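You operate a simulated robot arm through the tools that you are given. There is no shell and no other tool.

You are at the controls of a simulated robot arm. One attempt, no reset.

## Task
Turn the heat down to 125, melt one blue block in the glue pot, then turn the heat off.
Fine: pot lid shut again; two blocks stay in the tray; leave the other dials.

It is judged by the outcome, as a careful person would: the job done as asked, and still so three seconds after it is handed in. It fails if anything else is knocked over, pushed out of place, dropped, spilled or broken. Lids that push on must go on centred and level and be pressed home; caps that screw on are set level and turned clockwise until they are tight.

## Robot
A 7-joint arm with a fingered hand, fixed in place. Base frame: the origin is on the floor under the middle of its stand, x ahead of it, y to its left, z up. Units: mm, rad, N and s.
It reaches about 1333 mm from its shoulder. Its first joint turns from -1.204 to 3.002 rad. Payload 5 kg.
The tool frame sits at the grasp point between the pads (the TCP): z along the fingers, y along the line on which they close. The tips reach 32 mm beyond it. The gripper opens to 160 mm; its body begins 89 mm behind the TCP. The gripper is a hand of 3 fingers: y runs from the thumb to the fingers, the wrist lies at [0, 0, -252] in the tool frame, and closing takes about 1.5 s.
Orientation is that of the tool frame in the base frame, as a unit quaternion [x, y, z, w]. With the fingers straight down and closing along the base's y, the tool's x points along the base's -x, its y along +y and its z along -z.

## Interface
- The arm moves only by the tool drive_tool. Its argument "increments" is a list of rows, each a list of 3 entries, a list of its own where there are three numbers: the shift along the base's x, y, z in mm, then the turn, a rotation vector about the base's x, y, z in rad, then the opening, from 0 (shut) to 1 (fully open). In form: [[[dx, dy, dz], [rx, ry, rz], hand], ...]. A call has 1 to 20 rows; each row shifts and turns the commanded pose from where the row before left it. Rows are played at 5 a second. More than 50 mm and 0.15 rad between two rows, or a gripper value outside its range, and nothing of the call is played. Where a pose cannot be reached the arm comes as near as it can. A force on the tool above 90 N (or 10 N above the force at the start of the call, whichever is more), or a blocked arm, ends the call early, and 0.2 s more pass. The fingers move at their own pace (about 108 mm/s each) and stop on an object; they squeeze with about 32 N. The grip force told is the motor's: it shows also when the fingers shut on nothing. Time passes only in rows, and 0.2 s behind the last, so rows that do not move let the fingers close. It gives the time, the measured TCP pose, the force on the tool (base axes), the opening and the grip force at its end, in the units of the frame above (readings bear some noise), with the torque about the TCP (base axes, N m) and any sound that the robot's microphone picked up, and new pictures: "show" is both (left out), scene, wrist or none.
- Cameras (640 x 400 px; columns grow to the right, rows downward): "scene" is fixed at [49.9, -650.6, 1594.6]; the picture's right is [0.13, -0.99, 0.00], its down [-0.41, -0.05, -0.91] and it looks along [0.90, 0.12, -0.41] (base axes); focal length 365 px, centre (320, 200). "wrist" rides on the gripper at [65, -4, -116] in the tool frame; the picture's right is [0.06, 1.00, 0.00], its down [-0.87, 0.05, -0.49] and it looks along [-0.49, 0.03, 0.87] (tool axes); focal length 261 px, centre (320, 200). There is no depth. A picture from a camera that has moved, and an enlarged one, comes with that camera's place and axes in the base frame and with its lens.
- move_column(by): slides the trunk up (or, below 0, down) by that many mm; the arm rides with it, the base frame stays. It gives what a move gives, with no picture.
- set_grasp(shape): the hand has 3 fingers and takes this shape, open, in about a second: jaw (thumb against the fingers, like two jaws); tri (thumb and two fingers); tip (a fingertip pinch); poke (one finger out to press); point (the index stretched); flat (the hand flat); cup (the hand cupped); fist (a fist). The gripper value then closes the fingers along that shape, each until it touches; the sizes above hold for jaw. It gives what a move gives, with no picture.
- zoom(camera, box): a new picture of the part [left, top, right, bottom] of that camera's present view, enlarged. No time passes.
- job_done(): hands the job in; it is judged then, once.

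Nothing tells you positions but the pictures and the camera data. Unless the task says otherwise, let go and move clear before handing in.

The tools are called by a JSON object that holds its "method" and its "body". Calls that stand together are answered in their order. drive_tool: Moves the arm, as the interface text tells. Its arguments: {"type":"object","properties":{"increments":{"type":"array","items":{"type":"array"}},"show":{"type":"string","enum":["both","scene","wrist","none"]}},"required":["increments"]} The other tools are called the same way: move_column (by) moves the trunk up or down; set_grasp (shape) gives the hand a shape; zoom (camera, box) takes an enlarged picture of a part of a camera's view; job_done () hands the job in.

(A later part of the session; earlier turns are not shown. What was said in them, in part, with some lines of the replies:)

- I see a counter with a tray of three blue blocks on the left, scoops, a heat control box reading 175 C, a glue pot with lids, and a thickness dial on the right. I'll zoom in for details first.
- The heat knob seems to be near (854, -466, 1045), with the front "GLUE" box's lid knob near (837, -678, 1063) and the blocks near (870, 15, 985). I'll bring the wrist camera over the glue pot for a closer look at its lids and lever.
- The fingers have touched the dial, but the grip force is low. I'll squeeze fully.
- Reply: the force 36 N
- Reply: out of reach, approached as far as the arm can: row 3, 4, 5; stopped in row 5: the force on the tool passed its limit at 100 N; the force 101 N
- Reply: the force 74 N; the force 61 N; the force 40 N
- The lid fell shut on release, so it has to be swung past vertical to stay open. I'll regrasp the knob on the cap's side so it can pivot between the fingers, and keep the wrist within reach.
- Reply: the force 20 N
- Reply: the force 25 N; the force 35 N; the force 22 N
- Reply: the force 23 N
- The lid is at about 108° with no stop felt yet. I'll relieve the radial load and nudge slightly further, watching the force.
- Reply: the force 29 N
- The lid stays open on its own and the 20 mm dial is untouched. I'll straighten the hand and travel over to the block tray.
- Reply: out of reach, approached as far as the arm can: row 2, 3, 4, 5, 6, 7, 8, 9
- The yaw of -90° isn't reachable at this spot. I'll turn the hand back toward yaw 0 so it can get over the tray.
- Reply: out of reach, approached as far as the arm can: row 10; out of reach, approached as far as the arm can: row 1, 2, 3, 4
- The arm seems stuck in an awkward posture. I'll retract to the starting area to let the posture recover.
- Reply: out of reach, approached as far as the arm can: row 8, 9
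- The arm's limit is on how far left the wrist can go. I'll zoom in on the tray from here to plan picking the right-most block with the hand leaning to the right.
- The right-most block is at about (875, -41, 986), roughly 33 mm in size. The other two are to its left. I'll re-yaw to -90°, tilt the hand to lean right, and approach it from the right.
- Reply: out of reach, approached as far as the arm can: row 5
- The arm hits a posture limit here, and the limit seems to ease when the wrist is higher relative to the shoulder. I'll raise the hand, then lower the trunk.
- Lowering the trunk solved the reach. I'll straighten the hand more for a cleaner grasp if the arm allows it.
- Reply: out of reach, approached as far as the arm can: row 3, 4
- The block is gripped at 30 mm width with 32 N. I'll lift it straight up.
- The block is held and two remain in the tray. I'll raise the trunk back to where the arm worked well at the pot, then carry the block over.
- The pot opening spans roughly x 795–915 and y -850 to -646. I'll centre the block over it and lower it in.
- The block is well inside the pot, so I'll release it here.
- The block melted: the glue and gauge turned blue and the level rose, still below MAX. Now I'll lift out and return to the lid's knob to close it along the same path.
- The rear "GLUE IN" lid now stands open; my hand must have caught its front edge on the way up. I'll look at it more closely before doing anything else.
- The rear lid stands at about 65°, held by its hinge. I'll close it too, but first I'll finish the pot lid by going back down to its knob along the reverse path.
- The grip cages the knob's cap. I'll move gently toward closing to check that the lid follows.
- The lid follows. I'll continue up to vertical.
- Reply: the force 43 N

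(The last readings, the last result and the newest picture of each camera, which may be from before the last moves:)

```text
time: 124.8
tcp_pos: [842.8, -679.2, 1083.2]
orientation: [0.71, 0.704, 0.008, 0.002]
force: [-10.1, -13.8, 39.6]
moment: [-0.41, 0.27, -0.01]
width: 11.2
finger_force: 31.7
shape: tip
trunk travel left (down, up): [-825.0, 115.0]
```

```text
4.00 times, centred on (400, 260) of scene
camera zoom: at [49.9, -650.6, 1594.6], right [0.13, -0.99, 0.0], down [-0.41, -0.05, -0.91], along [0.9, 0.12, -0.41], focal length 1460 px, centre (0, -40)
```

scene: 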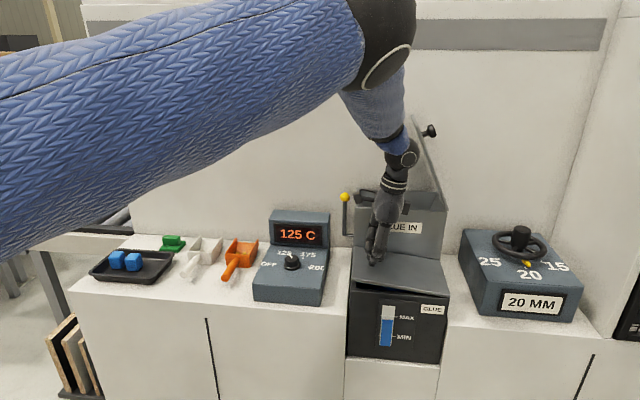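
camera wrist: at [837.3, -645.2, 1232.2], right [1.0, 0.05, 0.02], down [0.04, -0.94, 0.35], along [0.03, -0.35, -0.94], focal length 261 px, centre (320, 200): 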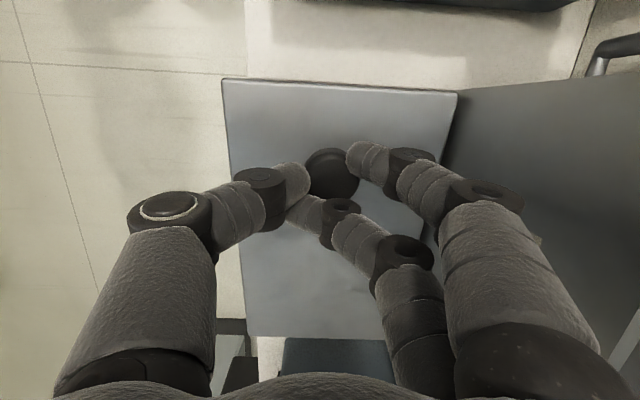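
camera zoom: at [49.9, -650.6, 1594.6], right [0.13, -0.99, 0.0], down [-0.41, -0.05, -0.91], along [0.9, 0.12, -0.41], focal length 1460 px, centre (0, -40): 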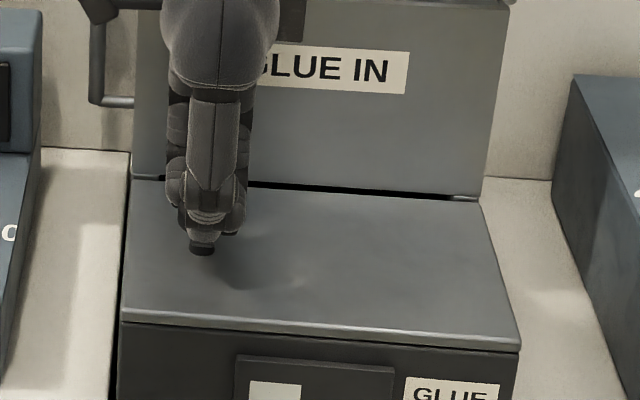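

The pot lid is firmly shut, with about 40 N of contact. I'll release, rise a little, and back away from the rear box before going higher.

{"method": "drive_tool", "body": {"increments": [[[0, 0, 4], [0, 0, 0], 0.1], [[0, 0, 0], [0, 0, 0], 0.25], [[0, 0, 0], [0, 0, 0], 0.38], [[0, 0, 0], [0, 0, 0], 0.4], [[0, 0, 15], [0, 0, 0], 0.4], [[0, 0, 25], [0, 0, 0], 0.4], [[-15, 0, 10], [0, 0, 0], 0.4], [[-30, 0, 10], [0, 0, 0], 0.4], [[-30, 0, 10], [0, 0, 0], 0.4], [[0, 0, 0], [0, 0, 0], 0.4]]}}

{"method": "zoom", "body": {"camera": "scene", "box": [320, 100, 480, 310]}}

{"method": "zoom", "body": {"camera": "scene", "box": [320, 210, 480, 310]}}

```text
time: 127.0
tcp_pos: [769.7, -682.2, 1151.0]
orientation: [0.71, 0.705, 0.006, -0.002]
force: [0.6, -0.5, -0.7]
moment: [0.01, 0.06, -0.01]
width: 63.8
finger_force: 0.1
shape: tip
trunk travel left (down, up): [-825.0, 115.0]
camera wrist: at [764.0, -619.3, 1267.0], right [1.0, 0.06, 0.01], down [0.05, -0.87, 0.48], along [0.03, -0.48, -0.88], focal length 261 px, centre (320, 200)
```

scene: 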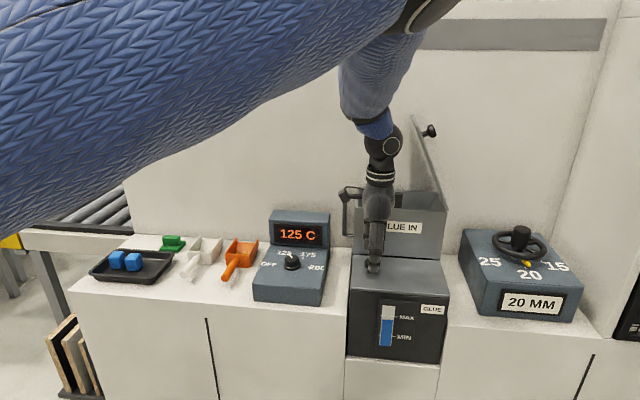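
wrist: 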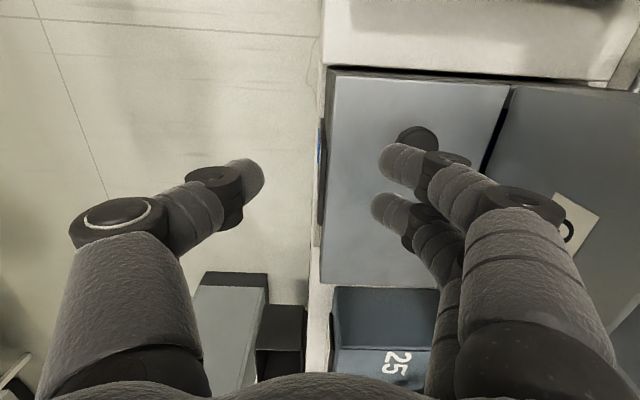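

```text
1.90 times, centred on (400, 205) of scene
camera zoom: at [49.9, -650.6, 1594.6], right [0.13, -0.99, 0.0], down [-0.41, -0.05, -0.91], along [0.9, 0.12, -0.41], focal length 695 px, centre (168, 190)
```

zoom: 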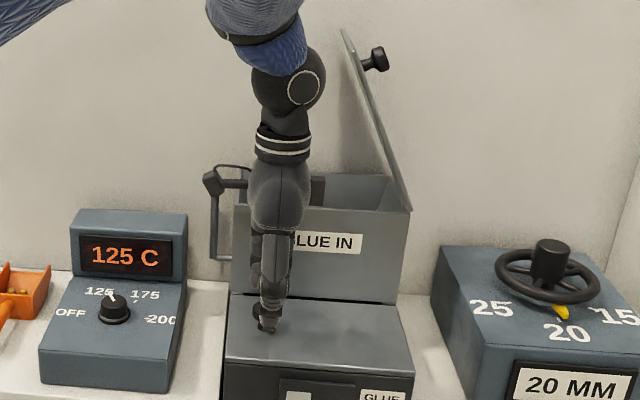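

```text
4.00 times, centred on (400, 260) of scene
camera zoom: at [49.9, -650.6, 1594.6], right [0.13, -0.99, 0.0], down [-0.41, -0.05, -0.91], along [0.9, 0.12, -0.41], focal length 1460 px, centre (0, -40)
```

zoom: 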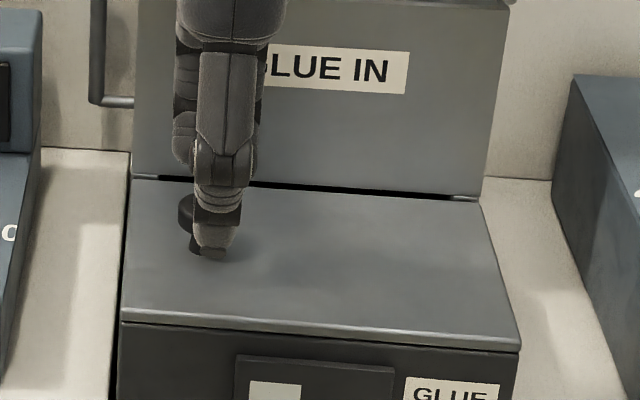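

The pot lid is shut. Now I'll close the rear hopper lid by pushing it from its right side with closed fingers pointing forward, moving around at a safe distance first.

{"method": "drive_tool", "body": {"increments": [[[-10, -10, 40], [0, -0.116, 0], 0.1], [[-8, -25, 38], [0, -0.116, 0], 0.0], [[-6, -28, 35], [0, -0.116, 0], 0.0], [[-6, -28, 35], [0, -0.116, 0], 0.0], [[-6, -28, 35], [0, -0.116, 0], 0.0], [[-6, -28, 35], [0, -0.116, 0], 0.0], [[-4, -28, 35], [0, -0.116, 0], 0.0], [[-4, -30, 26], [0, -0.116, 0], 0.0], [[0, 0, 0], [0, 0, 0], 0.0]]}}

```text
time: 129.2
tcp_pos: [712.6, -883.9, 1384.7]
orientation: [0.642, 0.641, 0.301, 0.293]
force: [-2.0, -0.3, 1.2]
moment: [0.01, 0.01, -0.03]
width: 0.2
finger_force: 32.0
shape: tip
trunk travel left (down, up): [-825.0, 115.0]
stopped in row 9: the arm was blocked; the commanded pose is now the measured one
camera wrist: at [621.4, -821.8, 1458.7], right [0.64, 0.06, 0.76], down [-0.34, -0.87, 0.35], along [0.69, -0.48, -0.55], focal length 261 px, centre (320, 200)
```

scene: 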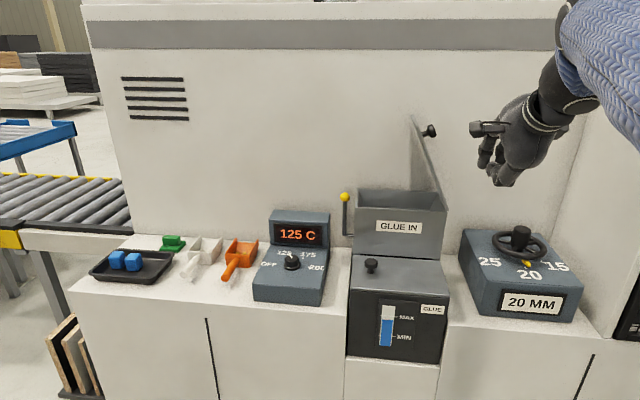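
wrist: 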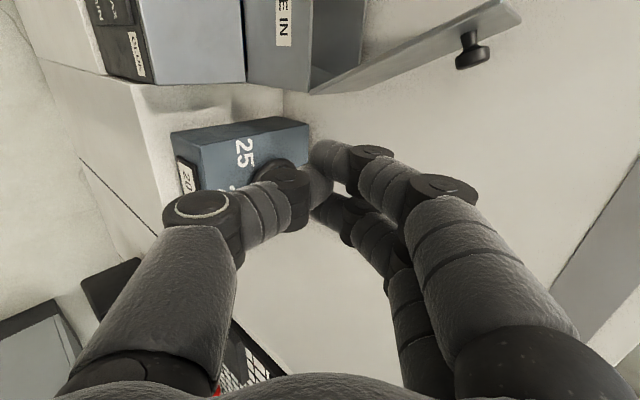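

The arm was blocked by a posture issue, with no force at the hand. I'll back off the pitch to about 30° and continue from there.

{"method": "drive_tool", "body": {"increments": [[[5, 5, 0], [0, 0.1, 0], 0.0], [[5, 5, 0], [0, 0.1, 0], 0.0], [[5, 5, 0], [0, 0.1, 0], 0.0], [[5, 5, 0], [0, 0.1, 0], 0.0], [[0, 0, 0], [0, 0, 0], 0.0]]}}

```text
time: 130.4
tcp_pos: [737.6, -862.3, 1396.6]
orientation: [0.688, 0.686, 0.173, 0.164]
force: [0.4, 0.1, -7.2]
moment: [-0.05, -0.22, -0.03]
width: 0.0
finger_force: 32.2
shape: tip
out of reach, approached as far as the arm can: row 1
trunk travel left (down, up): [-825.0, 115.0]
camera wrist: at [679.1, -799.8, 1498.6], right [0.89, 0.06, 0.46], down [-0.18, -0.87, 0.45], along [0.43, -0.48, -0.76], focal length 261 px, centre (320, 200)
```

scene: 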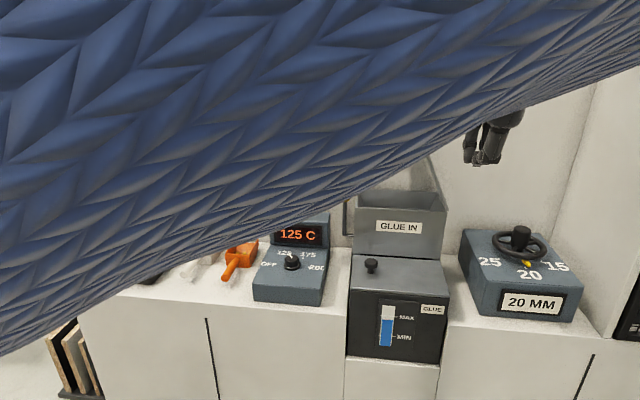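
wrist: 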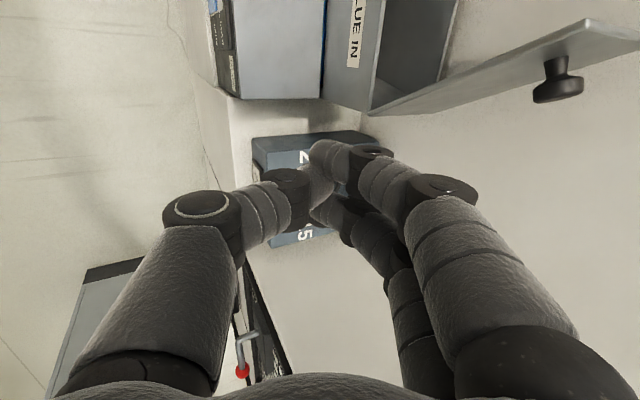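

{"method": "drive_tool", "body": {"increments": [[[35, 4, 0], [0, 0, 0], 0.0], [[40, 4, 0], [0, 0, 0], 0.0], [[40, 4, 0], [0, 0, 0], 0.0], [[40, 4, 0], [0, 0, 0], 0.0], [[0, 0, 0], [0, 0, 0], 0.0]]}}

{"method": "zoom", "body": {"camera": "scene", "box": [340, 80, 520, 250]}}

```text
time: 131.6
tcp_pos: [893.7, -849.3, 1388.9]
orientation: [0.689, 0.686, 0.169, 0.16]
force: [-0.2, -0.1, -0.5]
moment: [0.02, -0.04, 0.04]
width: 0.0
finger_force: 32.4
shape: tip
trunk travel left (down, up): [-825.0, 115.0]
camera wrist: at [836.1, -785.9, 1491.0], right [0.89, 0.05, 0.45], down [-0.18, -0.88, 0.45], along [0.42, -0.48, -0.77], focal length 261 px, centre (320, 200)
```

scene: 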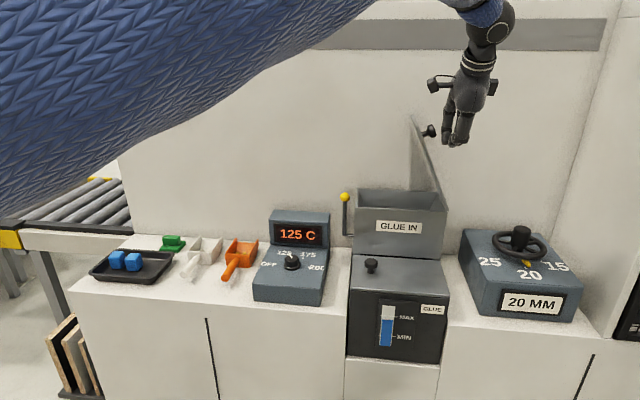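
wrist: 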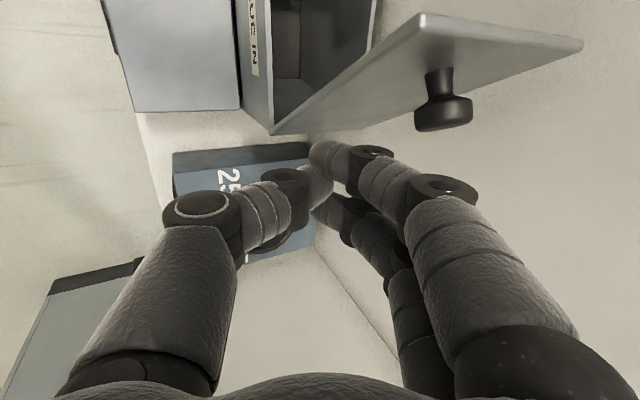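

```text
2.35 times, centred on (430, 165) of scene
camera zoom: at [49.9, -650.6, 1594.6], right [0.13, -0.99, 0.0], down [-0.41, -0.05, -0.91], along [0.9, 0.12, -0.41], focal length 859 px, centre (61, 282)
```

zoom: 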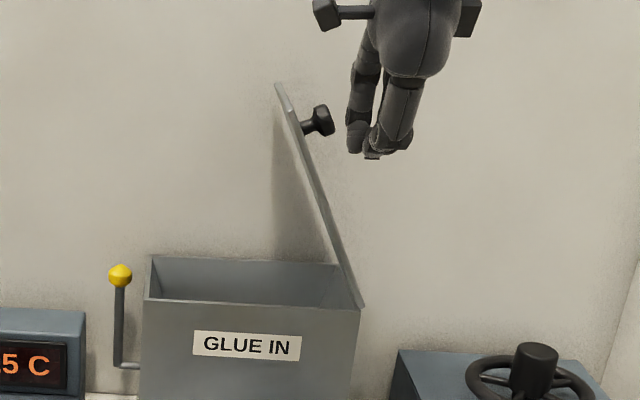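

I'm on the right side of the rear lid. I'll move forward a little and then push it gently to the left.

{"method": "drive_tool", "body": {"increments": [[[22, 2, 2], [0, 0, 0], 0.0], [[22, 4, 1], [0, 0, 0], 0.0], [[0, 15, 1], [0, 0, 0], 0.0], [[0, 15, 1], [0, 0, 0], 0.0], [[0, 0, 0], [0, 0, 0], 0.0]]}}

{"method": "zoom", "body": {"camera": "scene", "box": [340, 80, 520, 250]}}

```text
time: 132.8
tcp_pos: [938.4, -810.8, 1392.4]
orientation: [0.689, 0.686, 0.168, 0.161]
force: [0.0, 0.1, 0.1]
moment: [0.03, -0.01, -0.02]
width: 0.0
finger_force: 31.7
shape: tip
trunk travel left (down, up): [-825.0, 115.0]
camera wrist: at [881.2, -748.3, 1495.2], right [0.89, 0.06, 0.45], down [-0.17, -0.87, 0.45], along [0.42, -0.48, -0.77], focal length 261 px, centre (320, 200)
```

scene: 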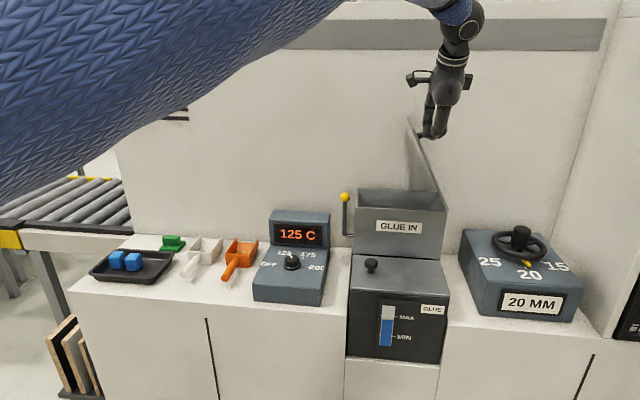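
wrist: 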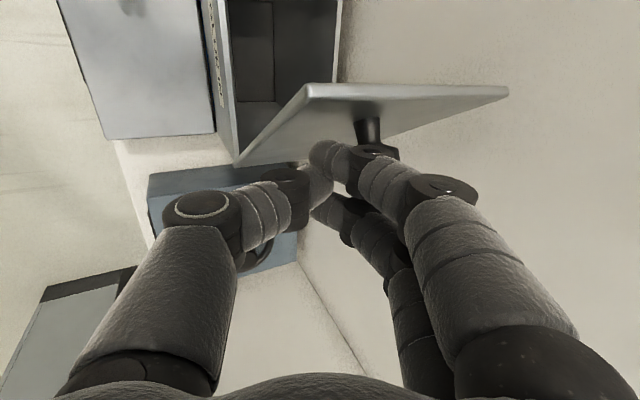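

```text
2.35 times, centred on (430, 165) of scene
camera zoom: at [49.9, -650.6, 1594.6], right [0.13, -0.99, 0.0], down [-0.41, -0.05, -0.91], along [0.9, 0.12, -0.41], focal length 859 px, centre (61, 282)
```

zoom: 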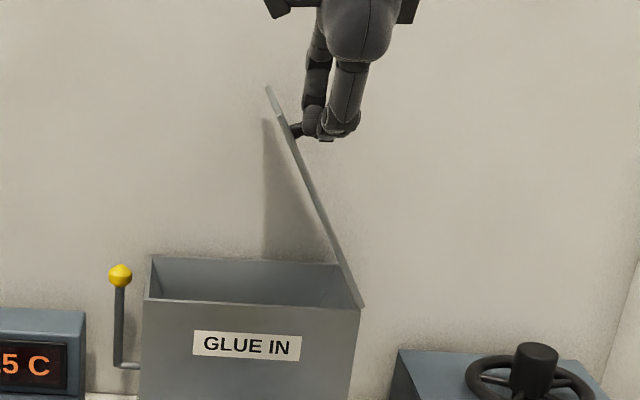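

{"method": "drive_tool", "body": {"increments": [[[0, 10, -2], [0, 0, 0], 0.0], [[0, 10, -4], [0, 0, 0], 0.0], [[0, 10, -5], [0, 0, 0], 0.0], [[0, 0, 0], [0, 0, 0], 0.0]]}}

{"method": "zoom", "body": {"camera": "scene", "box": [340, 80, 520, 250]}}

```text
time: 133.8
tcp_pos: [938.3, -781.6, 1381.4]
orientation: [0.689, 0.686, 0.168, 0.16]
force: [-0.2, 0.5, -0.4]
moment: [0.01, 0.02, 0.02]
width: 0.4
finger_force: 32.1
shape: tip
trunk travel left (down, up): [-825.0, 115.0]
camera wrist: at [881.1, -718.7, 1483.9], right [0.89, 0.06, 0.45], down [-0.17, -0.87, 0.45], along [0.42, -0.48, -0.77], focal length 261 px, centre (320, 200)
```

scene: 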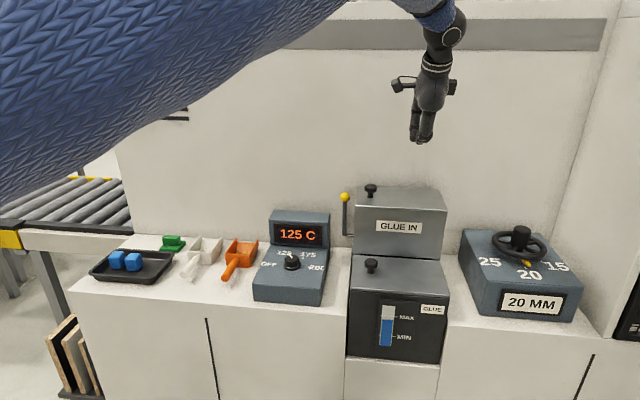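
wrist: 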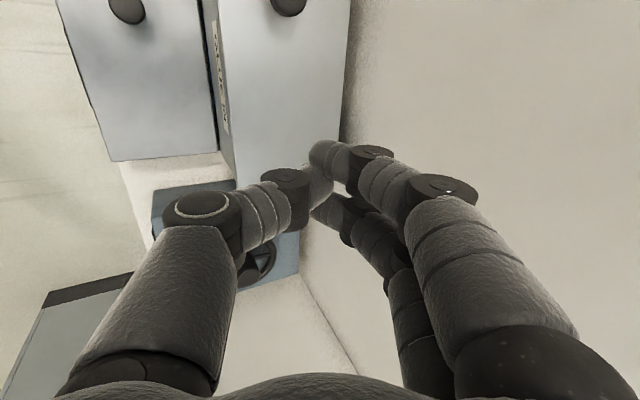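

```text
2.35 times, centred on (430, 165) of scene
camera zoom: at [49.9, -650.6, 1594.6], right [0.13, -0.99, 0.0], down [-0.41, -0.05, -0.91], along [0.9, 0.12, -0.41], focal length 859 px, centre (61, 282)
```

zoom: 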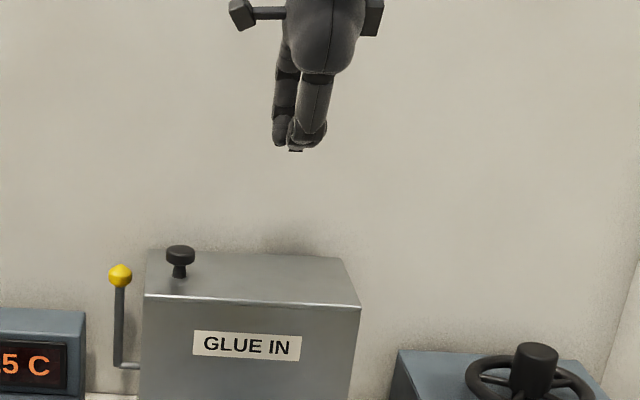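

The rear lid is closed again. Let me inspect both lids and the surroundings before going to the heat dial.

{"method": "zoom", "body": {"camera": "scene", "box": [335, 175, 465, 285]}}

{"method": "zoom", "body": {"camera": "scene", "box": [340, 255, 455, 370]}}

{"method": "zoom", "body": {"camera": "scene", "box": [80, 200, 340, 310]}}

```text
3.64 times, centred on (400, 230) of scene
camera zoom: at [49.9, -650.6, 1594.6], right [0.13, -0.99, 0.0], down [-0.41, -0.05, -0.91], along [0.9, 0.12, -0.41], focal length 1328 px, centre (29, 91)
```

zoom: 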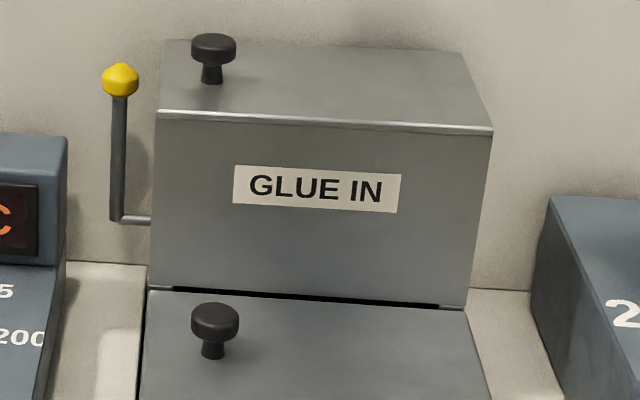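

```text
3.48 times, centred on (398, 312) of scene
camera zoom: at [49.9, -650.6, 1594.6], right [0.13, -0.99, 0.0], down [-0.41, -0.05, -0.91], along [0.9, 0.12, -0.41], focal length 1270 px, centre (50, -191)
```

zoom: 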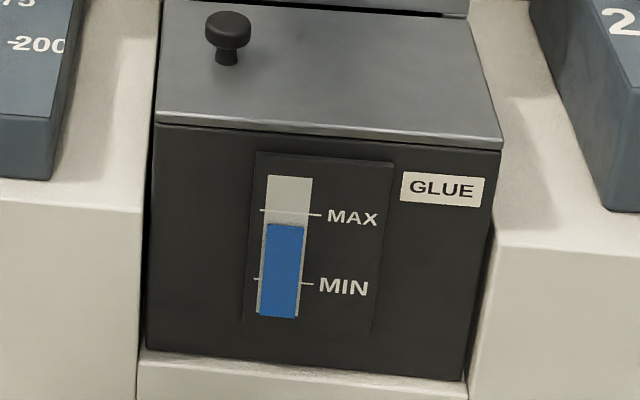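

```text
2.46 times, centred on (210, 255) of scene
camera zoom: at [49.9, -650.6, 1594.6], right [0.13, -0.99, 0.0], down [-0.41, -0.05, -0.91], along [0.9, 0.12, -0.41], focal length 899 px, centre (591, 65)
```

zoom: 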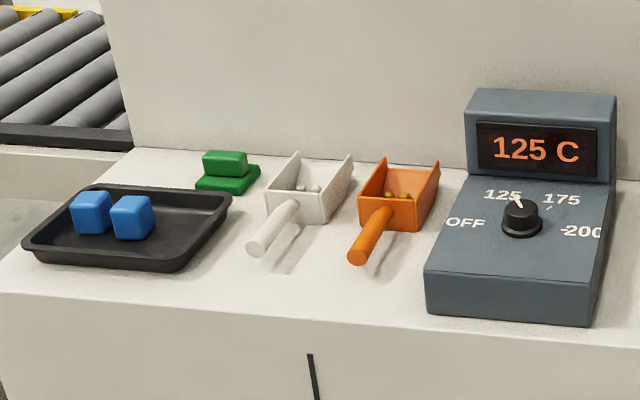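

Everything is in order: both lids are shut, two blocks are in the tray, and the gauge is below MAX. Now I'll go back to the heat dial to turn it off.

{"method": "drive_tool", "body": {"increments": [[[-30, 0, 10], [0, 0, 0], 0.2], [[-40, 10, 5], [0, 0.117, 0], 0.4], [[-40, 15, 0], [0, 0.117, 0], 0.5], [[-25, 30, 0], [0, 0.117, 0], 0.5], [[0, 40, 0], [0, 0.117, 0], 0.5], [[0, 40, -5], [0, 0, 0.131], 0.5], [[0, 40, -10], [0, 0, 0.131], 0.5], [[0, 40, -10], [0, 0, 0.131], 0.5], [[0, 40, -15], [0, 0, 0.131], 0.5], [[5, 35, -20], [0, 0, 0.131], 0.5], [[10, 25, -30], [0, 0, 0.131], 0.5], [[15, 0, -40], [0, 0, 0.131], 0.5], [[15, 0, -40], [0, 0, 0.131], 0.5], [[0, 0, -20], [0, 0, 0], 0.5], [[0, 0, 0], [0, 0, 0], 0.5]]}}

```text
time: 137.0
tcp_pos: [849.6, -465.6, 1207.0]
orientation: [0.261, 0.965, 0.002, -0.005]
force: [0.0, -0.6, -0.1]
moment: [-0.03, 0.0, -0.01]
width: 79.7
finger_force: 0.1
shape: tip
trunk travel left (down, up): [-825.0, 115.0]
camera wrist: at [790.6, -439.0, 1323.0], right [0.45, 0.89, 0.0], down [0.78, -0.39, 0.48], along [0.43, -0.22, -0.88], focal length 261 px, centre (320, 200)
```

scene: 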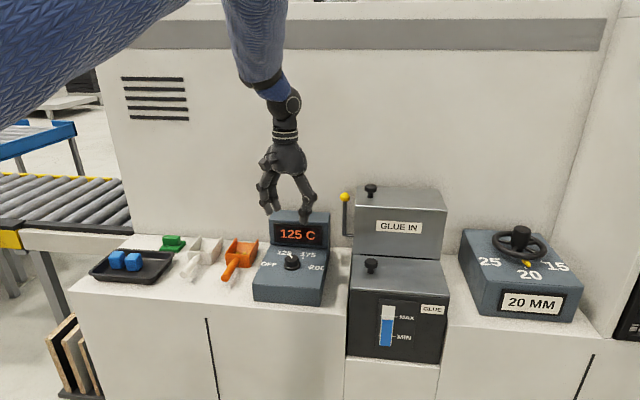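
wrist: 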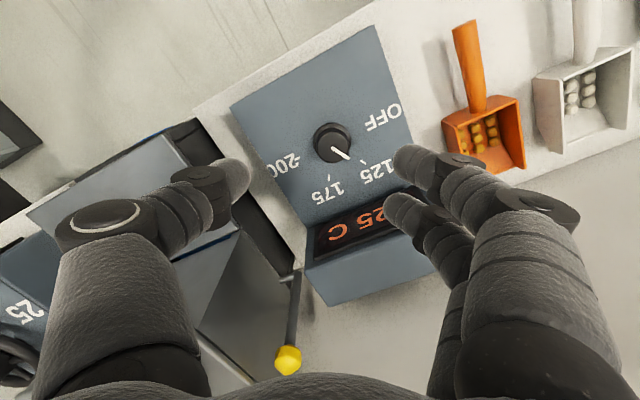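

{"method": "drive_tool", "body": {"increments": [[[11, 0, -30], [0, 0, 0], 0.45], [[11, 0, -40], [0, 0, 0], 0.42], [[0, 0, -40], [0, 0, 0], 0.42], [[0, 0, -20], [0, 0, 0], 0.42], [[0, 0, 0], [0, 0, 0], 0.42]]}}

{"method": "zoom", "body": {"camera": "wrist", "box": [240, 100, 420, 240]}}

```text
time: 138.2
tcp_pos: [871.5, -467.4, 1078.3]
orientation: [0.262, 0.965, 0.002, -0.005]
force: [-0.2, 0.4, 0.2]
moment: [0.0, 0.0, -0.02]
width: 67.8
finger_force: 0.0
shape: tip
trunk travel left (down, up): [-825.0, 115.0]
camera wrist: at [811.6, -440.2, 1193.9], right [0.45, 0.89, 0.0], down [0.78, -0.39, 0.48], along [0.43, -0.22, -0.88], focal length 261 px, centre (320, 200)
```

scene: 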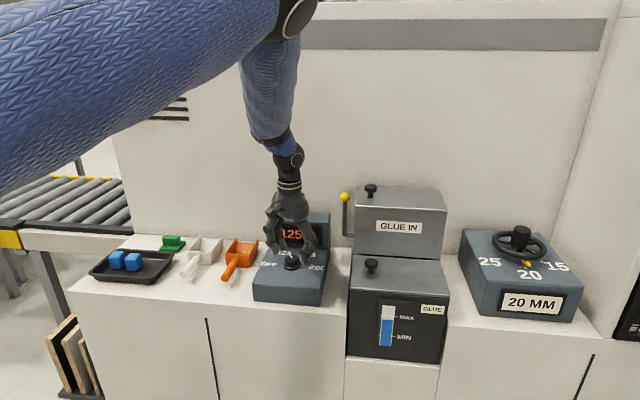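
wrist: 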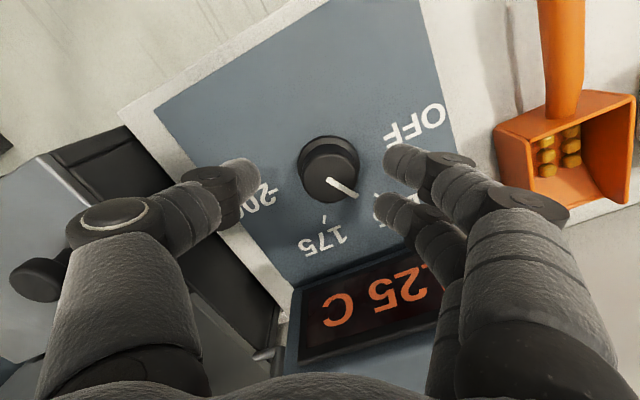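

```text
2.86 times, centred on (330, 170) of wrist
camera zoom: at [811.6, -440.2, 1193.9], right [0.45, 0.89, 0.0], down [0.78, -0.39, 0.48], along [0.43, -0.22, -0.88], focal length 745 px, centre (291, 286)
```

zoom: 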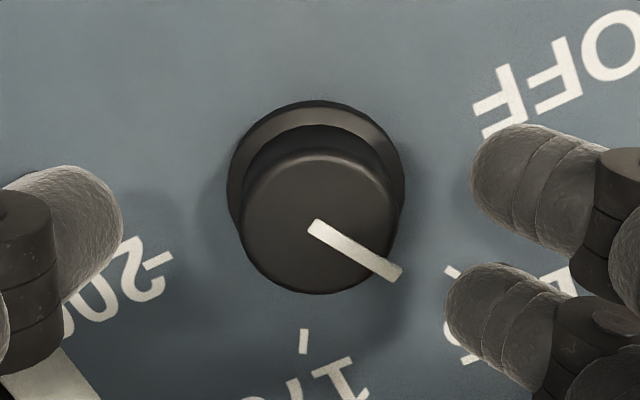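

{"method": "drive_tool", "body": {"increments": [[[1.2, 2.5, -10], [0, 0, 0], 0.42], [[0, 0, -8], [0, 0, 0], 0.42], [[0, 0, -3], [0, 0, 0], 0.42], [[0, 0, 0], [0, 0, 0], 0.42]], "show": "none"}}

{"method": "drive_tool", "body": {"increments": [[[0, 0, 0], [0, 0, 0], 0.3], [[0, 0, 0], [0, 0, 0], 0.2], [[0, 0, 0], [0, 0, 0], 0.1], [[0, 0, 0], [0, 0, 0], 0.05]]}}

{"method": "zoom", "body": {"camera": "wrist", "box": [230, 100, 430, 260]}}

```text
time: 139.2
tcp_pos: [871.9, -463.3, 1056.4]
orientation: [0.262, 0.965, 0.001, -0.006]
force: [0.4, -1.2, -0.5]
moment: [0.0, -0.01, -0.02]
width: 67.7
finger_force: 0.1
shape: tip
trunk travel left (down, up): [-825.0, 115.0]
```

```text
time: 140.2
tcp_pos: [871.8, -463.5, 1056.8]
orientation: [0.262, 0.965, 0.002, -0.005]
force: [-1.6, 2.9, -0.5]
moment: [0.04, 0.03, -0.02]
width: 22.3
finger_force: 32.3
shape: tip
trunk travel left (down, up): [-825.0, 115.0]
camera wrist: at [812.8, -437.3, 1172.7], right [0.45, 0.89, 0.0], down [0.78, -0.39, 0.48], along [0.43, -0.22, -0.88], focal length 261 px, centre (320, 200)
```

scene: 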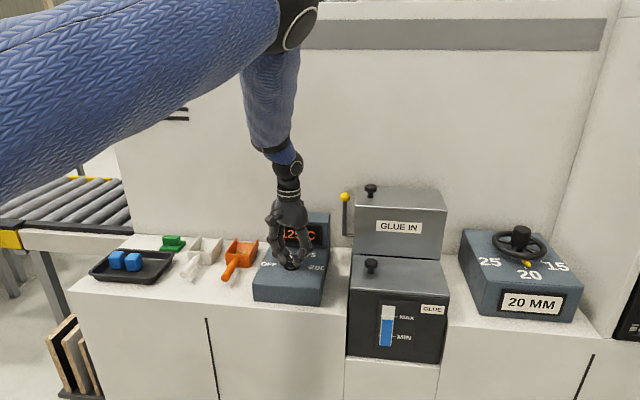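
wrist: 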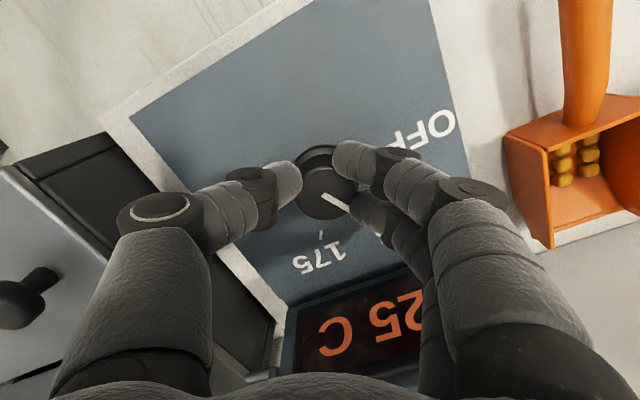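

```text
2.50 times, centred on (330, 180) of wrist
camera zoom: at [812.8, -437.3, 1172.7], right [0.45, 0.89, 0.0], down [0.78, -0.39, 0.48], along [0.43, -0.22, -0.88], focal length 652 px, centre (295, 250)
```

zoom: 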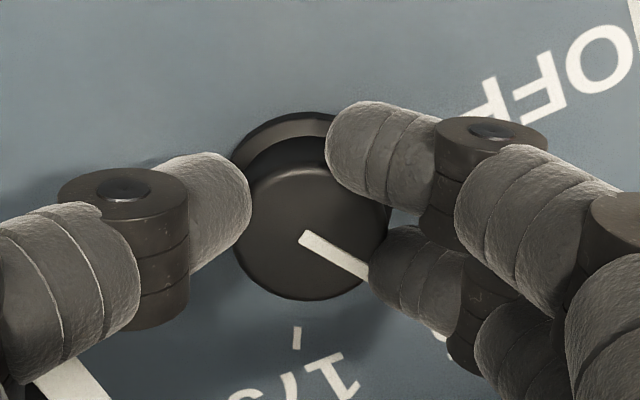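

Good grip on the dial. Turning it another 60° toward OFF.

{"method": "drive_tool", "body": {"increments": [[[0, -0.5, 0], [0, 0, 0.132], 0.05], [[0, -0.5, 0], [0, 0, 0.132], 0.05], [[0, -0.5, 0], [0, 0, 0.132], 0.05], [[0, -0.5, 0], [0, 0, 0.132], 0.05], [[0, -0.5, 0], [0, 0, 0.132], 0.05], [[0, -0.5, 0], [0, 0, 0.132], 0.05], [[0, -0.5, 0], [0, 0, 0.132], 0.05], [[0, 0, 0], [0, 0, 0.13], 0.05], [[0, 0, 0], [0, 0, 0], 0.05]]}}

{"method": "zoom", "body": {"camera": "wrist", "box": [200, 80, 430, 280]}}

{"method": "zoom", "body": {"camera": "scene", "box": [245, 190, 335, 310]}}

```text
time: 142.2
tcp_pos: [873.2, -469.0, 1056.4]
orientation: [-0.26, 0.966, -0.002, -0.004]
force: [14.8, -14.6, 9.2]
moment: [-0.54, -0.49, -0.2]
width: 22.6
finger_force: 31.5
shape: tip
trunk travel left (down, up): [-825.0, 115.0]
camera wrist: at [817.8, -506.1, 1172.3], right [-0.55, 0.83, 0.0], down [0.73, 0.48, 0.48], along [0.4, 0.27, -0.88], focal length 261 px, centre (320, 200)
```

scene: 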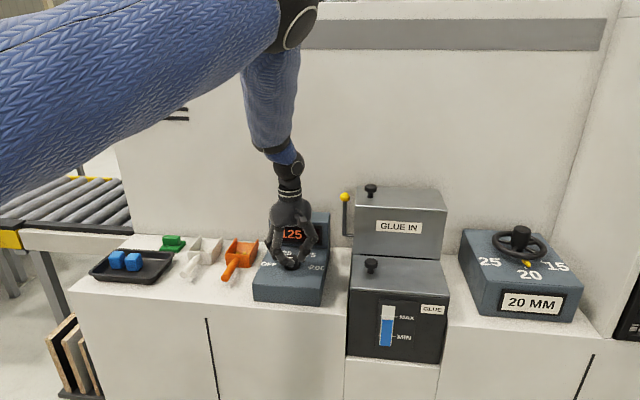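
wrist: 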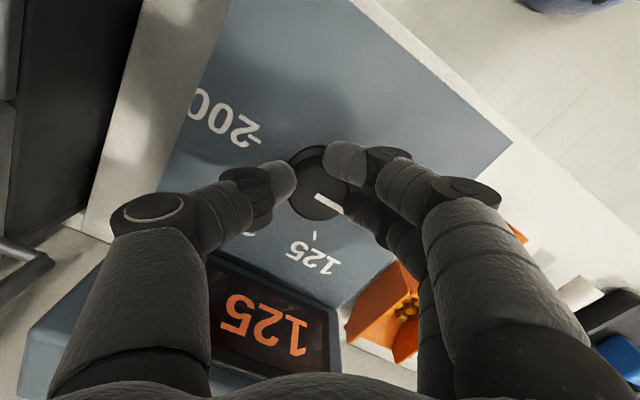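

```text
2.00 times, centred on (315, 180) of wrist
camera zoom: at [817.8, -506.1, 1172.3], right [-0.55, 0.83, 0.0], down [0.73, 0.48, 0.48], along [0.4, 0.27, -0.88], focal length 521 px, centre (330, 240)
```

zoom: 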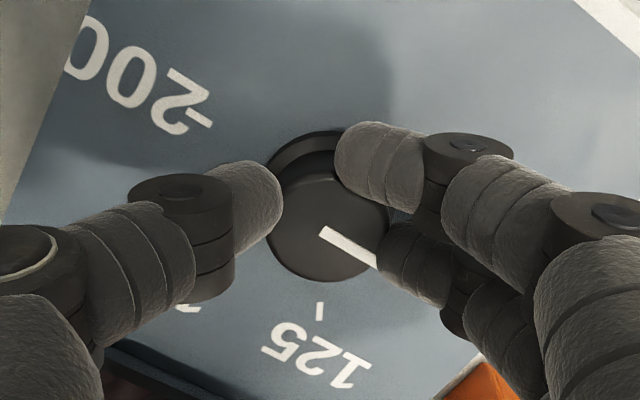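

```text
3.33 times, centred on (290, 250) of scene
camera zoom: at [49.9, -650.6, 1594.6], right [0.13, -0.99, 0.0], down [-0.41, -0.05, -0.91], along [0.9, 0.12, -0.41], focal length 1217 px, centre (420, 33)
```

zoom: 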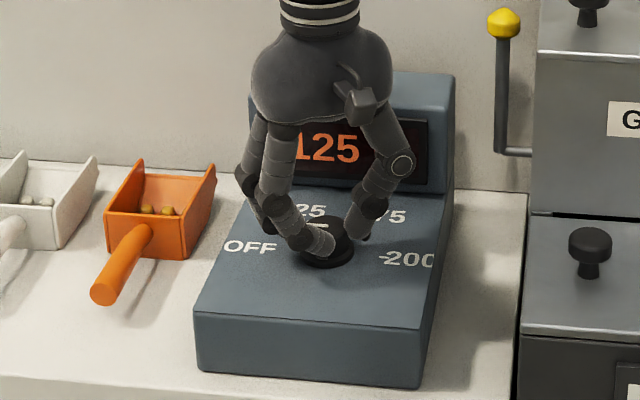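

{"method": "drive_tool", "body": {"increments": [[[0, 0, 0], [0, 0, 0], 0.2], [[0, 0, 0], [0, 0, 0], 0.4], [[0, 0, 0], [0, 0, 0], 0.5], [[0, 0, 15], [0, 0, 0], 0.5], [[0, 0, 40], [0, 0, -0.13], 0.5], [[0, 0, 40], [0, 0, -0.13], 0.5], [[-10, 0, 20], [0, 0, -0.13], 0.5], [[-30, 0, 10], [0, 0, -0.13], 0.5], [[-30, 0, 0], [0, 0, 0], 0.5], [[0, 0, 0], [0, 0, 0], 0.5]]}}

{"method": "zoom", "body": {"camera": "scene", "box": [245, 190, 335, 310]}}

{"method": "zoom", "body": {"camera": "wrist", "box": [230, 100, 430, 300]}}

```text
time: 144.4
tcp_pos: [801.9, -468.3, 1179.6]
orientation: [-0.002, 1.0, 0.0, -0.005]
force: [0.2, 0.2, 0.2]
moment: [0.0, 0.0, -0.01]
width: 79.5
finger_force: 0.1
shape: tip
trunk travel left (down, up): [-825.0, 115.0]
camera wrist: at [735.9, -473.5, 1295.1], right [-0.07, 1.0, 0.0], down [0.87, 0.06, 0.48], along [0.48, 0.03, -0.88], focal length 261 px, centre (320, 200)
```

scene: 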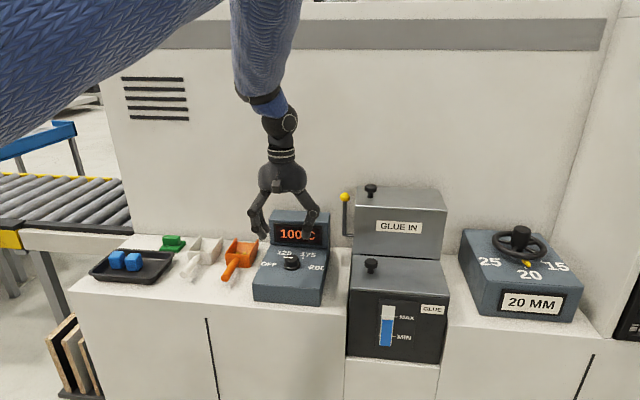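
wrist: 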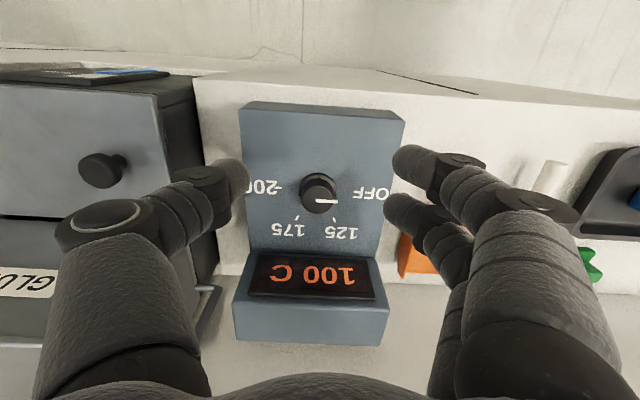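

```text
3.33 times, centred on (290, 250) of scene
camera zoom: at [49.9, -650.6, 1594.6], right [0.13, -0.99, 0.0], down [-0.41, -0.05, -0.91], along [0.9, 0.12, -0.41], focal length 1217 px, centre (420, 33)
```

zoom: 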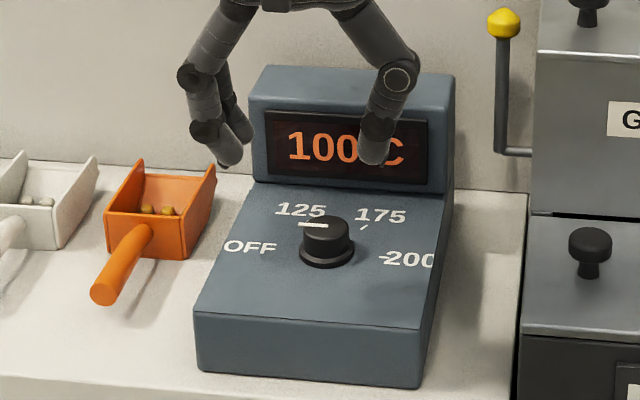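

```text
2.00 times, centred on (330, 200) of wrist
camera zoom: at [735.9, -473.5, 1295.1], right [-0.07, 1.0, 0.0], down [0.87, 0.06, 0.48], along [0.48, 0.03, -0.88], focal length 521 px, centre (300, 200)
```

zoom: 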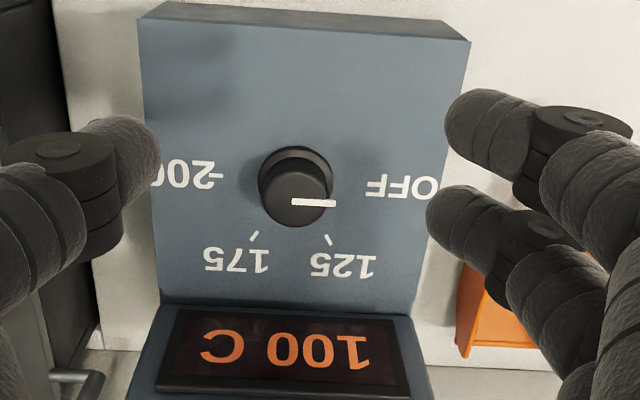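

The pointer is on OFF and the display is falling (100 C). I'll move the arm clear and check that it keeps dropping.

{"method": "drive_tool", "body": {"increments": [[[-30, 0, 30], [0, 0, 0], 0.5], [[-35, 0, 35], [0, 0, 0], 0.5], [[-40, 0, 30], [0, 0, 0], 0.5], [[-40, 5, 30], [0, 0, 0], 0.5], [[-40, 5, 30], [0, 0, 0], 0.5], [[-40, 5, 30], [0, 0, 0], 0.5], [[-40, 5, 30], [0, 0, 0], 0.5], [[0, 0, 0], [0, 0, 0], 0.5], [[0, 0, 0], [0, 0, 0], 0.5], [[0, 0, 0], [0, 0, 0], 0.5], [[0, 0, 0], [0, 0, 0], 0.5], [[0, 0, 0], [0, 0, 0], 0.5], [[0, 0, 0], [0, 0, 0], 0.5], [[0, 0, 0], [0, 0, 0], 0.5], [[0, 0, 0], [0, 0, 0], 0.5], [[0, 0, 0], [0, 0, 0], 0.5], [[0, 0, 0], [0, 0, 0], 0.5]]}}

{"method": "zoom", "body": {"camera": "scene", "box": [245, 190, 335, 310]}}

{"method": "zoom", "body": {"camera": "scene", "box": [330, 175, 600, 370]}}

{"method": "zoom", "body": {"camera": "scene", "box": [80, 200, 260, 310]}}

```text
refused: row 4 steps farther than a row can; nothing moved
```

```text
3.33 times, centred on (290, 250) of scene
camera zoom: at [49.9, -650.6, 1594.6], right [0.13, -0.99, 0.0], down [-0.41, -0.05, -0.91], along [0.9, 0.12, -0.41], focal length 1217 px, centre (420, 33)
```

zoom: 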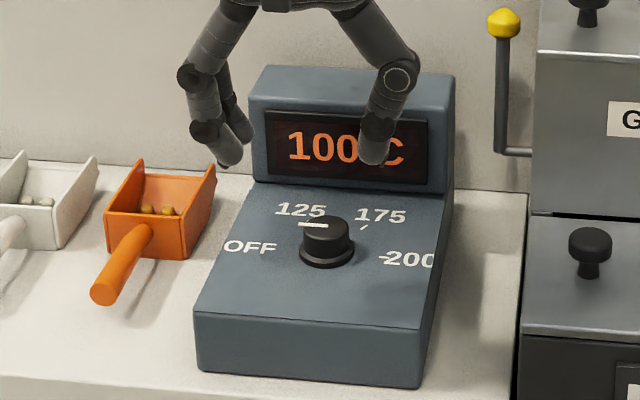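

```text
2.05 times, centred on (465, 272) of scene
camera zoom: at [49.9, -650.6, 1594.6], right [0.13, -0.99, 0.0], down [-0.41, -0.05, -0.91], along [0.9, 0.12, -0.41], focal length 749 px, centre (23, 51)
```

zoom: 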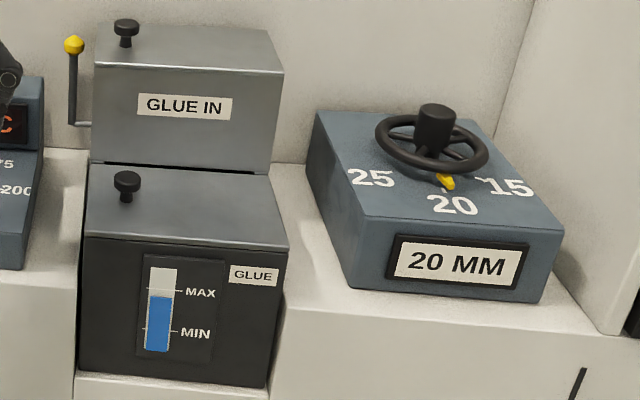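

```text
3.56 times, centred on (170, 255) of scene
camera zoom: at [49.9, -650.6, 1594.6], right [0.13, -0.99, 0.0], down [-0.41, -0.05, -0.91], along [0.9, 0.12, -0.41], focal length 1298 px, centre (853, 4)
```

zoom: 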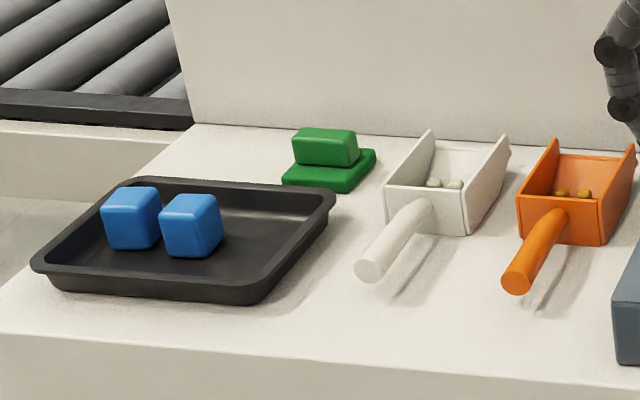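

The last move was refused because one step was slightly too long; the scene looks fine. I'll redo it with smaller steps and wait a few seconds.

{"method": "drive_tool", "body": {"increments": [[[-30, 0, 30], [0, 0, 0], 0.5], [[-35, 0, 30], [0, 0, 0], 0.5], [[-38, 2, 28], [0, 0, 0], 0.5], [[-38, 3, 28], [0, 0, 0], 0.5], [[-38, 3, 28], [0, 0, 0], 0.5], [[-38, 3, 28], [0, 0, 0], 0.5], [[-38, 3, 28], [0, 0, 0], 0.5], [[0, 0, 0], [0, 0, 0], 0.5], [[0, 0, 0], [0, 0, 0], 0.5], [[0, 0, 0], [0, 0, 0], 0.5], [[0, 0, 0], [0, 0, 0], 0.5], [[0, 0, 0], [0, 0, 0], 0.5], [[0, 0, 0], [0, 0, 0], 0.5], [[0, 0, 0], [0, 0, 0], 0.5], [[0, 0, 0], [0, 0, 0], 0.5], [[0, 0, 0], [0, 0, 0], 0.5], [[0, 0, 0], [0, 0, 0], 0.5], [[0, 0, 0], [0, 0, 0], 0.5], [[0, 0, 0], [0, 0, 0], 0.5], [[0, 0, 0], [0, 0, 0], 0.5]]}}

{"method": "zoom", "body": {"camera": "scene", "box": [245, 190, 335, 310]}}

```text
time: 148.6
tcp_pos: [546.9, -452.2, 1379.1]
orientation: [-0.002, 1.0, 0.0, -0.005]
force: [-0.4, 0.1, 0.1]
moment: [0.01, 0.0, -0.02]
width: 79.4
finger_force: 0.0
shape: tip
trunk travel left (down, up): [-825.0, 115.0]
camera wrist: at [481.6, -458.2, 1495.7], right [-0.07, 1.0, 0.0], down [0.87, 0.06, 0.48], along [0.48, 0.03, -0.88], focal length 261 px, centre (320, 200)
```

scene: 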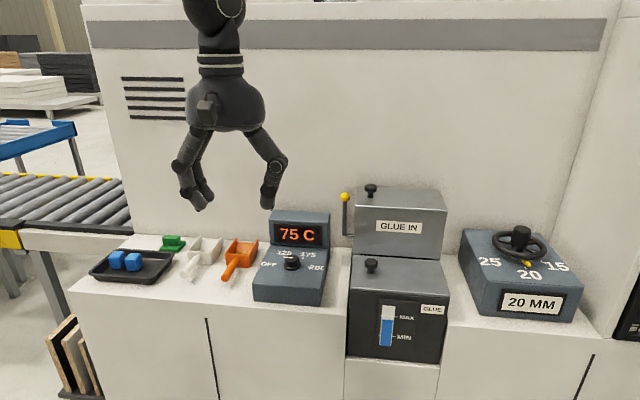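
wrist: 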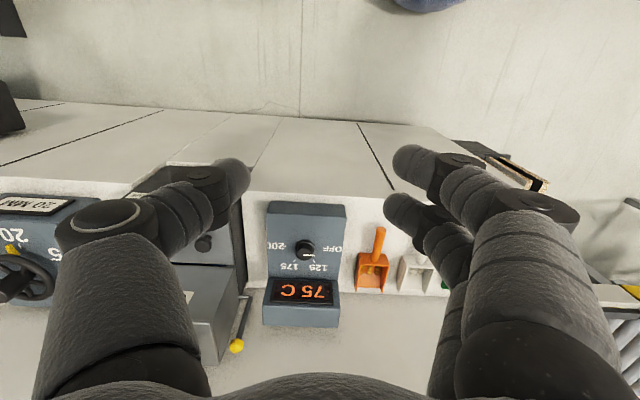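

```text
3.33 times, centred on (290, 250) of scene
camera zoom: at [49.9, -650.6, 1594.6], right [0.13, -0.99, 0.0], down [-0.41, -0.05, -0.91], along [0.9, 0.12, -0.41], focal length 1217 px, centre (420, 33)
```

zoom: 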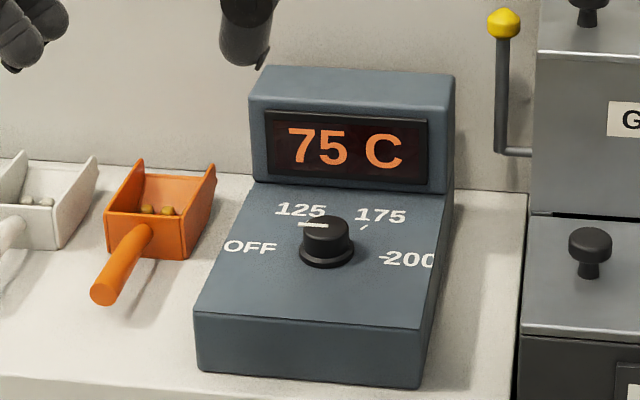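

It keeps falling (75 C). I'll wait a few more seconds to confirm it goes all the way to off.

{"method": "drive_tool", "body": {"increments": [[[0, 0, 0], [0, 0, 0], 0.5], [[0, 0, 0], [0, 0, 0], 0.5], [[0, 0, 0], [0, 0, 0], 0.5], [[0, 0, 0], [0, 0, 0], 0.5], [[0, 0, 0], [0, 0, 0], 0.5], [[0, 0, 0], [0, 0, 0], 0.5], [[0, 0, 0], [0, 0, 0], 0.5], [[0, 0, 0], [0, 0, 0], 0.5], [[0, 0, 0], [0, 0, 0], 0.5], [[0, 0, 0], [0, 0, 0], 0.5], [[0, 0, 0], [0, 0, 0], 0.5], [[0, 0, 0], [0, 0, 0], 0.5], [[0, 0, 0], [0, 0, 0], 0.5], [[0, 0, 0], [0, 0, 0], 0.5], [[0, 0, 0], [0, 0, 0], 0.5], [[0, 0, 0], [0, 0, 0], 0.5], [[0, 0, 0], [0, 0, 0], 0.5], [[0, 0, 0], [0, 0, 0], 0.5], [[0, 0, 0], [0, 0, 0], 0.5], [[0, 0, 0], [0, 0, 0], 0.5]], "show": "none"}}

{"method": "drive_tool", "body": {"increments": [[[0, 0, 0], [0, 0, 0], 0.5], [[0, 0, 0], [0, 0, 0], 0.5], [[0, 0, 0], [0, 0, 0], 0.5], [[0, 0, 0], [0, 0, 0], 0.5], [[0, 0, 0], [0, 0, 0], 0.5], [[0, 0, 0], [0, 0, 0], 0.5], [[0, 0, 0], [0, 0, 0], 0.5], [[0, 0, 0], [0, 0, 0], 0.5], [[0, 0, 0], [0, 0, 0], 0.5], [[0, 0, 0], [0, 0, 0], 0.5], [[0, 0, 0], [0, 0, 0], 0.5], [[0, 0, 0], [0, 0, 0], 0.5], [[0, 0, 0], [0, 0, 0], 0.5], [[0, 0, 0], [0, 0, 0], 0.5], [[0, 0, 0], [0, 0, 0], 0.5], [[0, 0, 0], [0, 0, 0], 0.5], [[0, 0, 0], [0, 0, 0], 0.5], [[0, 0, 0], [0, 0, 0], 0.5], [[0, 0, 0], [0, 0, 0], 0.5], [[0, 0, 0], [0, 0, 0], 0.5]], "show": "scene"}}

{"method": "zoom", "body": {"camera": "scene", "box": [245, 190, 335, 310]}}

{"method": "zoom", "body": {"camera": "scene", "box": [330, 175, 470, 370]}}

```text
time: 152.8
tcp_pos: [547.6, -453.1, 1379.2]
orientation: [-0.003, 1.0, 0.0, -0.004]
force: [-0.3, 0.5, 0.5]
moment: [0.03, 0.0, 0.0]
width: 79.4
finger_force: 0.0
shape: tip
trunk travel left (down, up): [-825.0, 115.0]
```

```text
time: 157.0
tcp_pos: [547.2, -452.5, 1380.5]
orientation: [-0.002, 1.0, 0.0, -0.005]
force: [0.2, 0.6, -0.2]
moment: [0.02, 0.01, -0.03]
width: 79.2
finger_force: 0.2
shape: tip
trunk travel left (down, up): [-825.0, 115.0]
```

scene: 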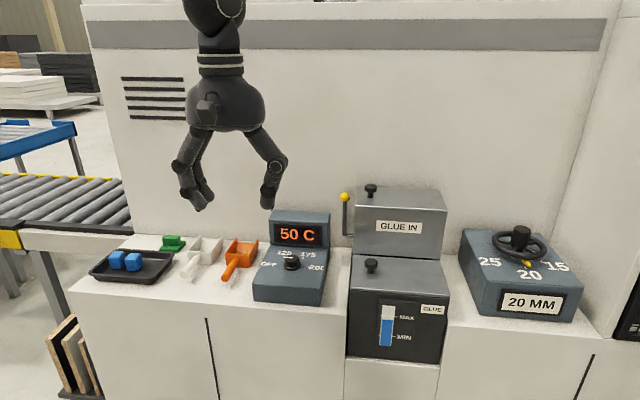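

```text
3.33 times, centred on (290, 250) of scene
camera zoom: at [49.9, -650.6, 1594.6], right [0.13, -0.99, 0.0], down [-0.41, -0.05, -0.91], along [0.9, 0.12, -0.41], focal length 1217 px, centre (420, 33)
```

zoom: 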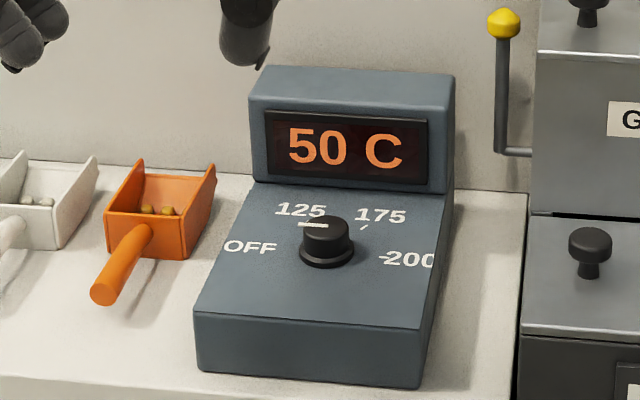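

```text
2.05 times, centred on (400, 272) of scene
camera zoom: at [49.9, -650.6, 1594.6], right [0.13, -0.99, 0.0], down [-0.41, -0.05, -0.91], along [0.9, 0.12, -0.41], focal length 749 px, centre (156, 51)
```

zoom: 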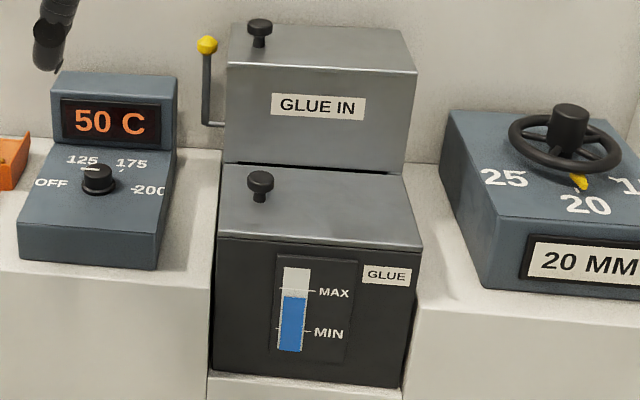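

The dial is on OFF and the pot is cooling (50 C and falling). The block has melted into the pot, both lids are shut, two blocks remain in the tray, the other dial is untouched, and the arm is clear. I'm handing the job in.

{"method": "job_done", "body": {}}

```text
The job is handed in.
```

The job is done and handed in. I turned the heat down to 125 and waited for the display to read 125 C. Then I melted one blue block in the glue pot and turned the heat off.

- **Glue:** the glue and its gauge turned blue, and the level rose but is still below MAX.
- **Heat:** the dial points at OFF, and the display had fallen to 50 C and was still dropping when I handed in.
- **Pot lid:** shut again and pressed down.
- **Tray and other dials:** two blocks remain in the tray, and the 20 MM dial still reads 20 MM.

**Rear lid:** while lifting my hand out of the pot, the rear "GLUE IN" lid swung open, almost certainly because my hand caught it. I pushed it back over and it dropped shut. It looks closed and nothing seems damaged, and the hopper behind it looked empty.
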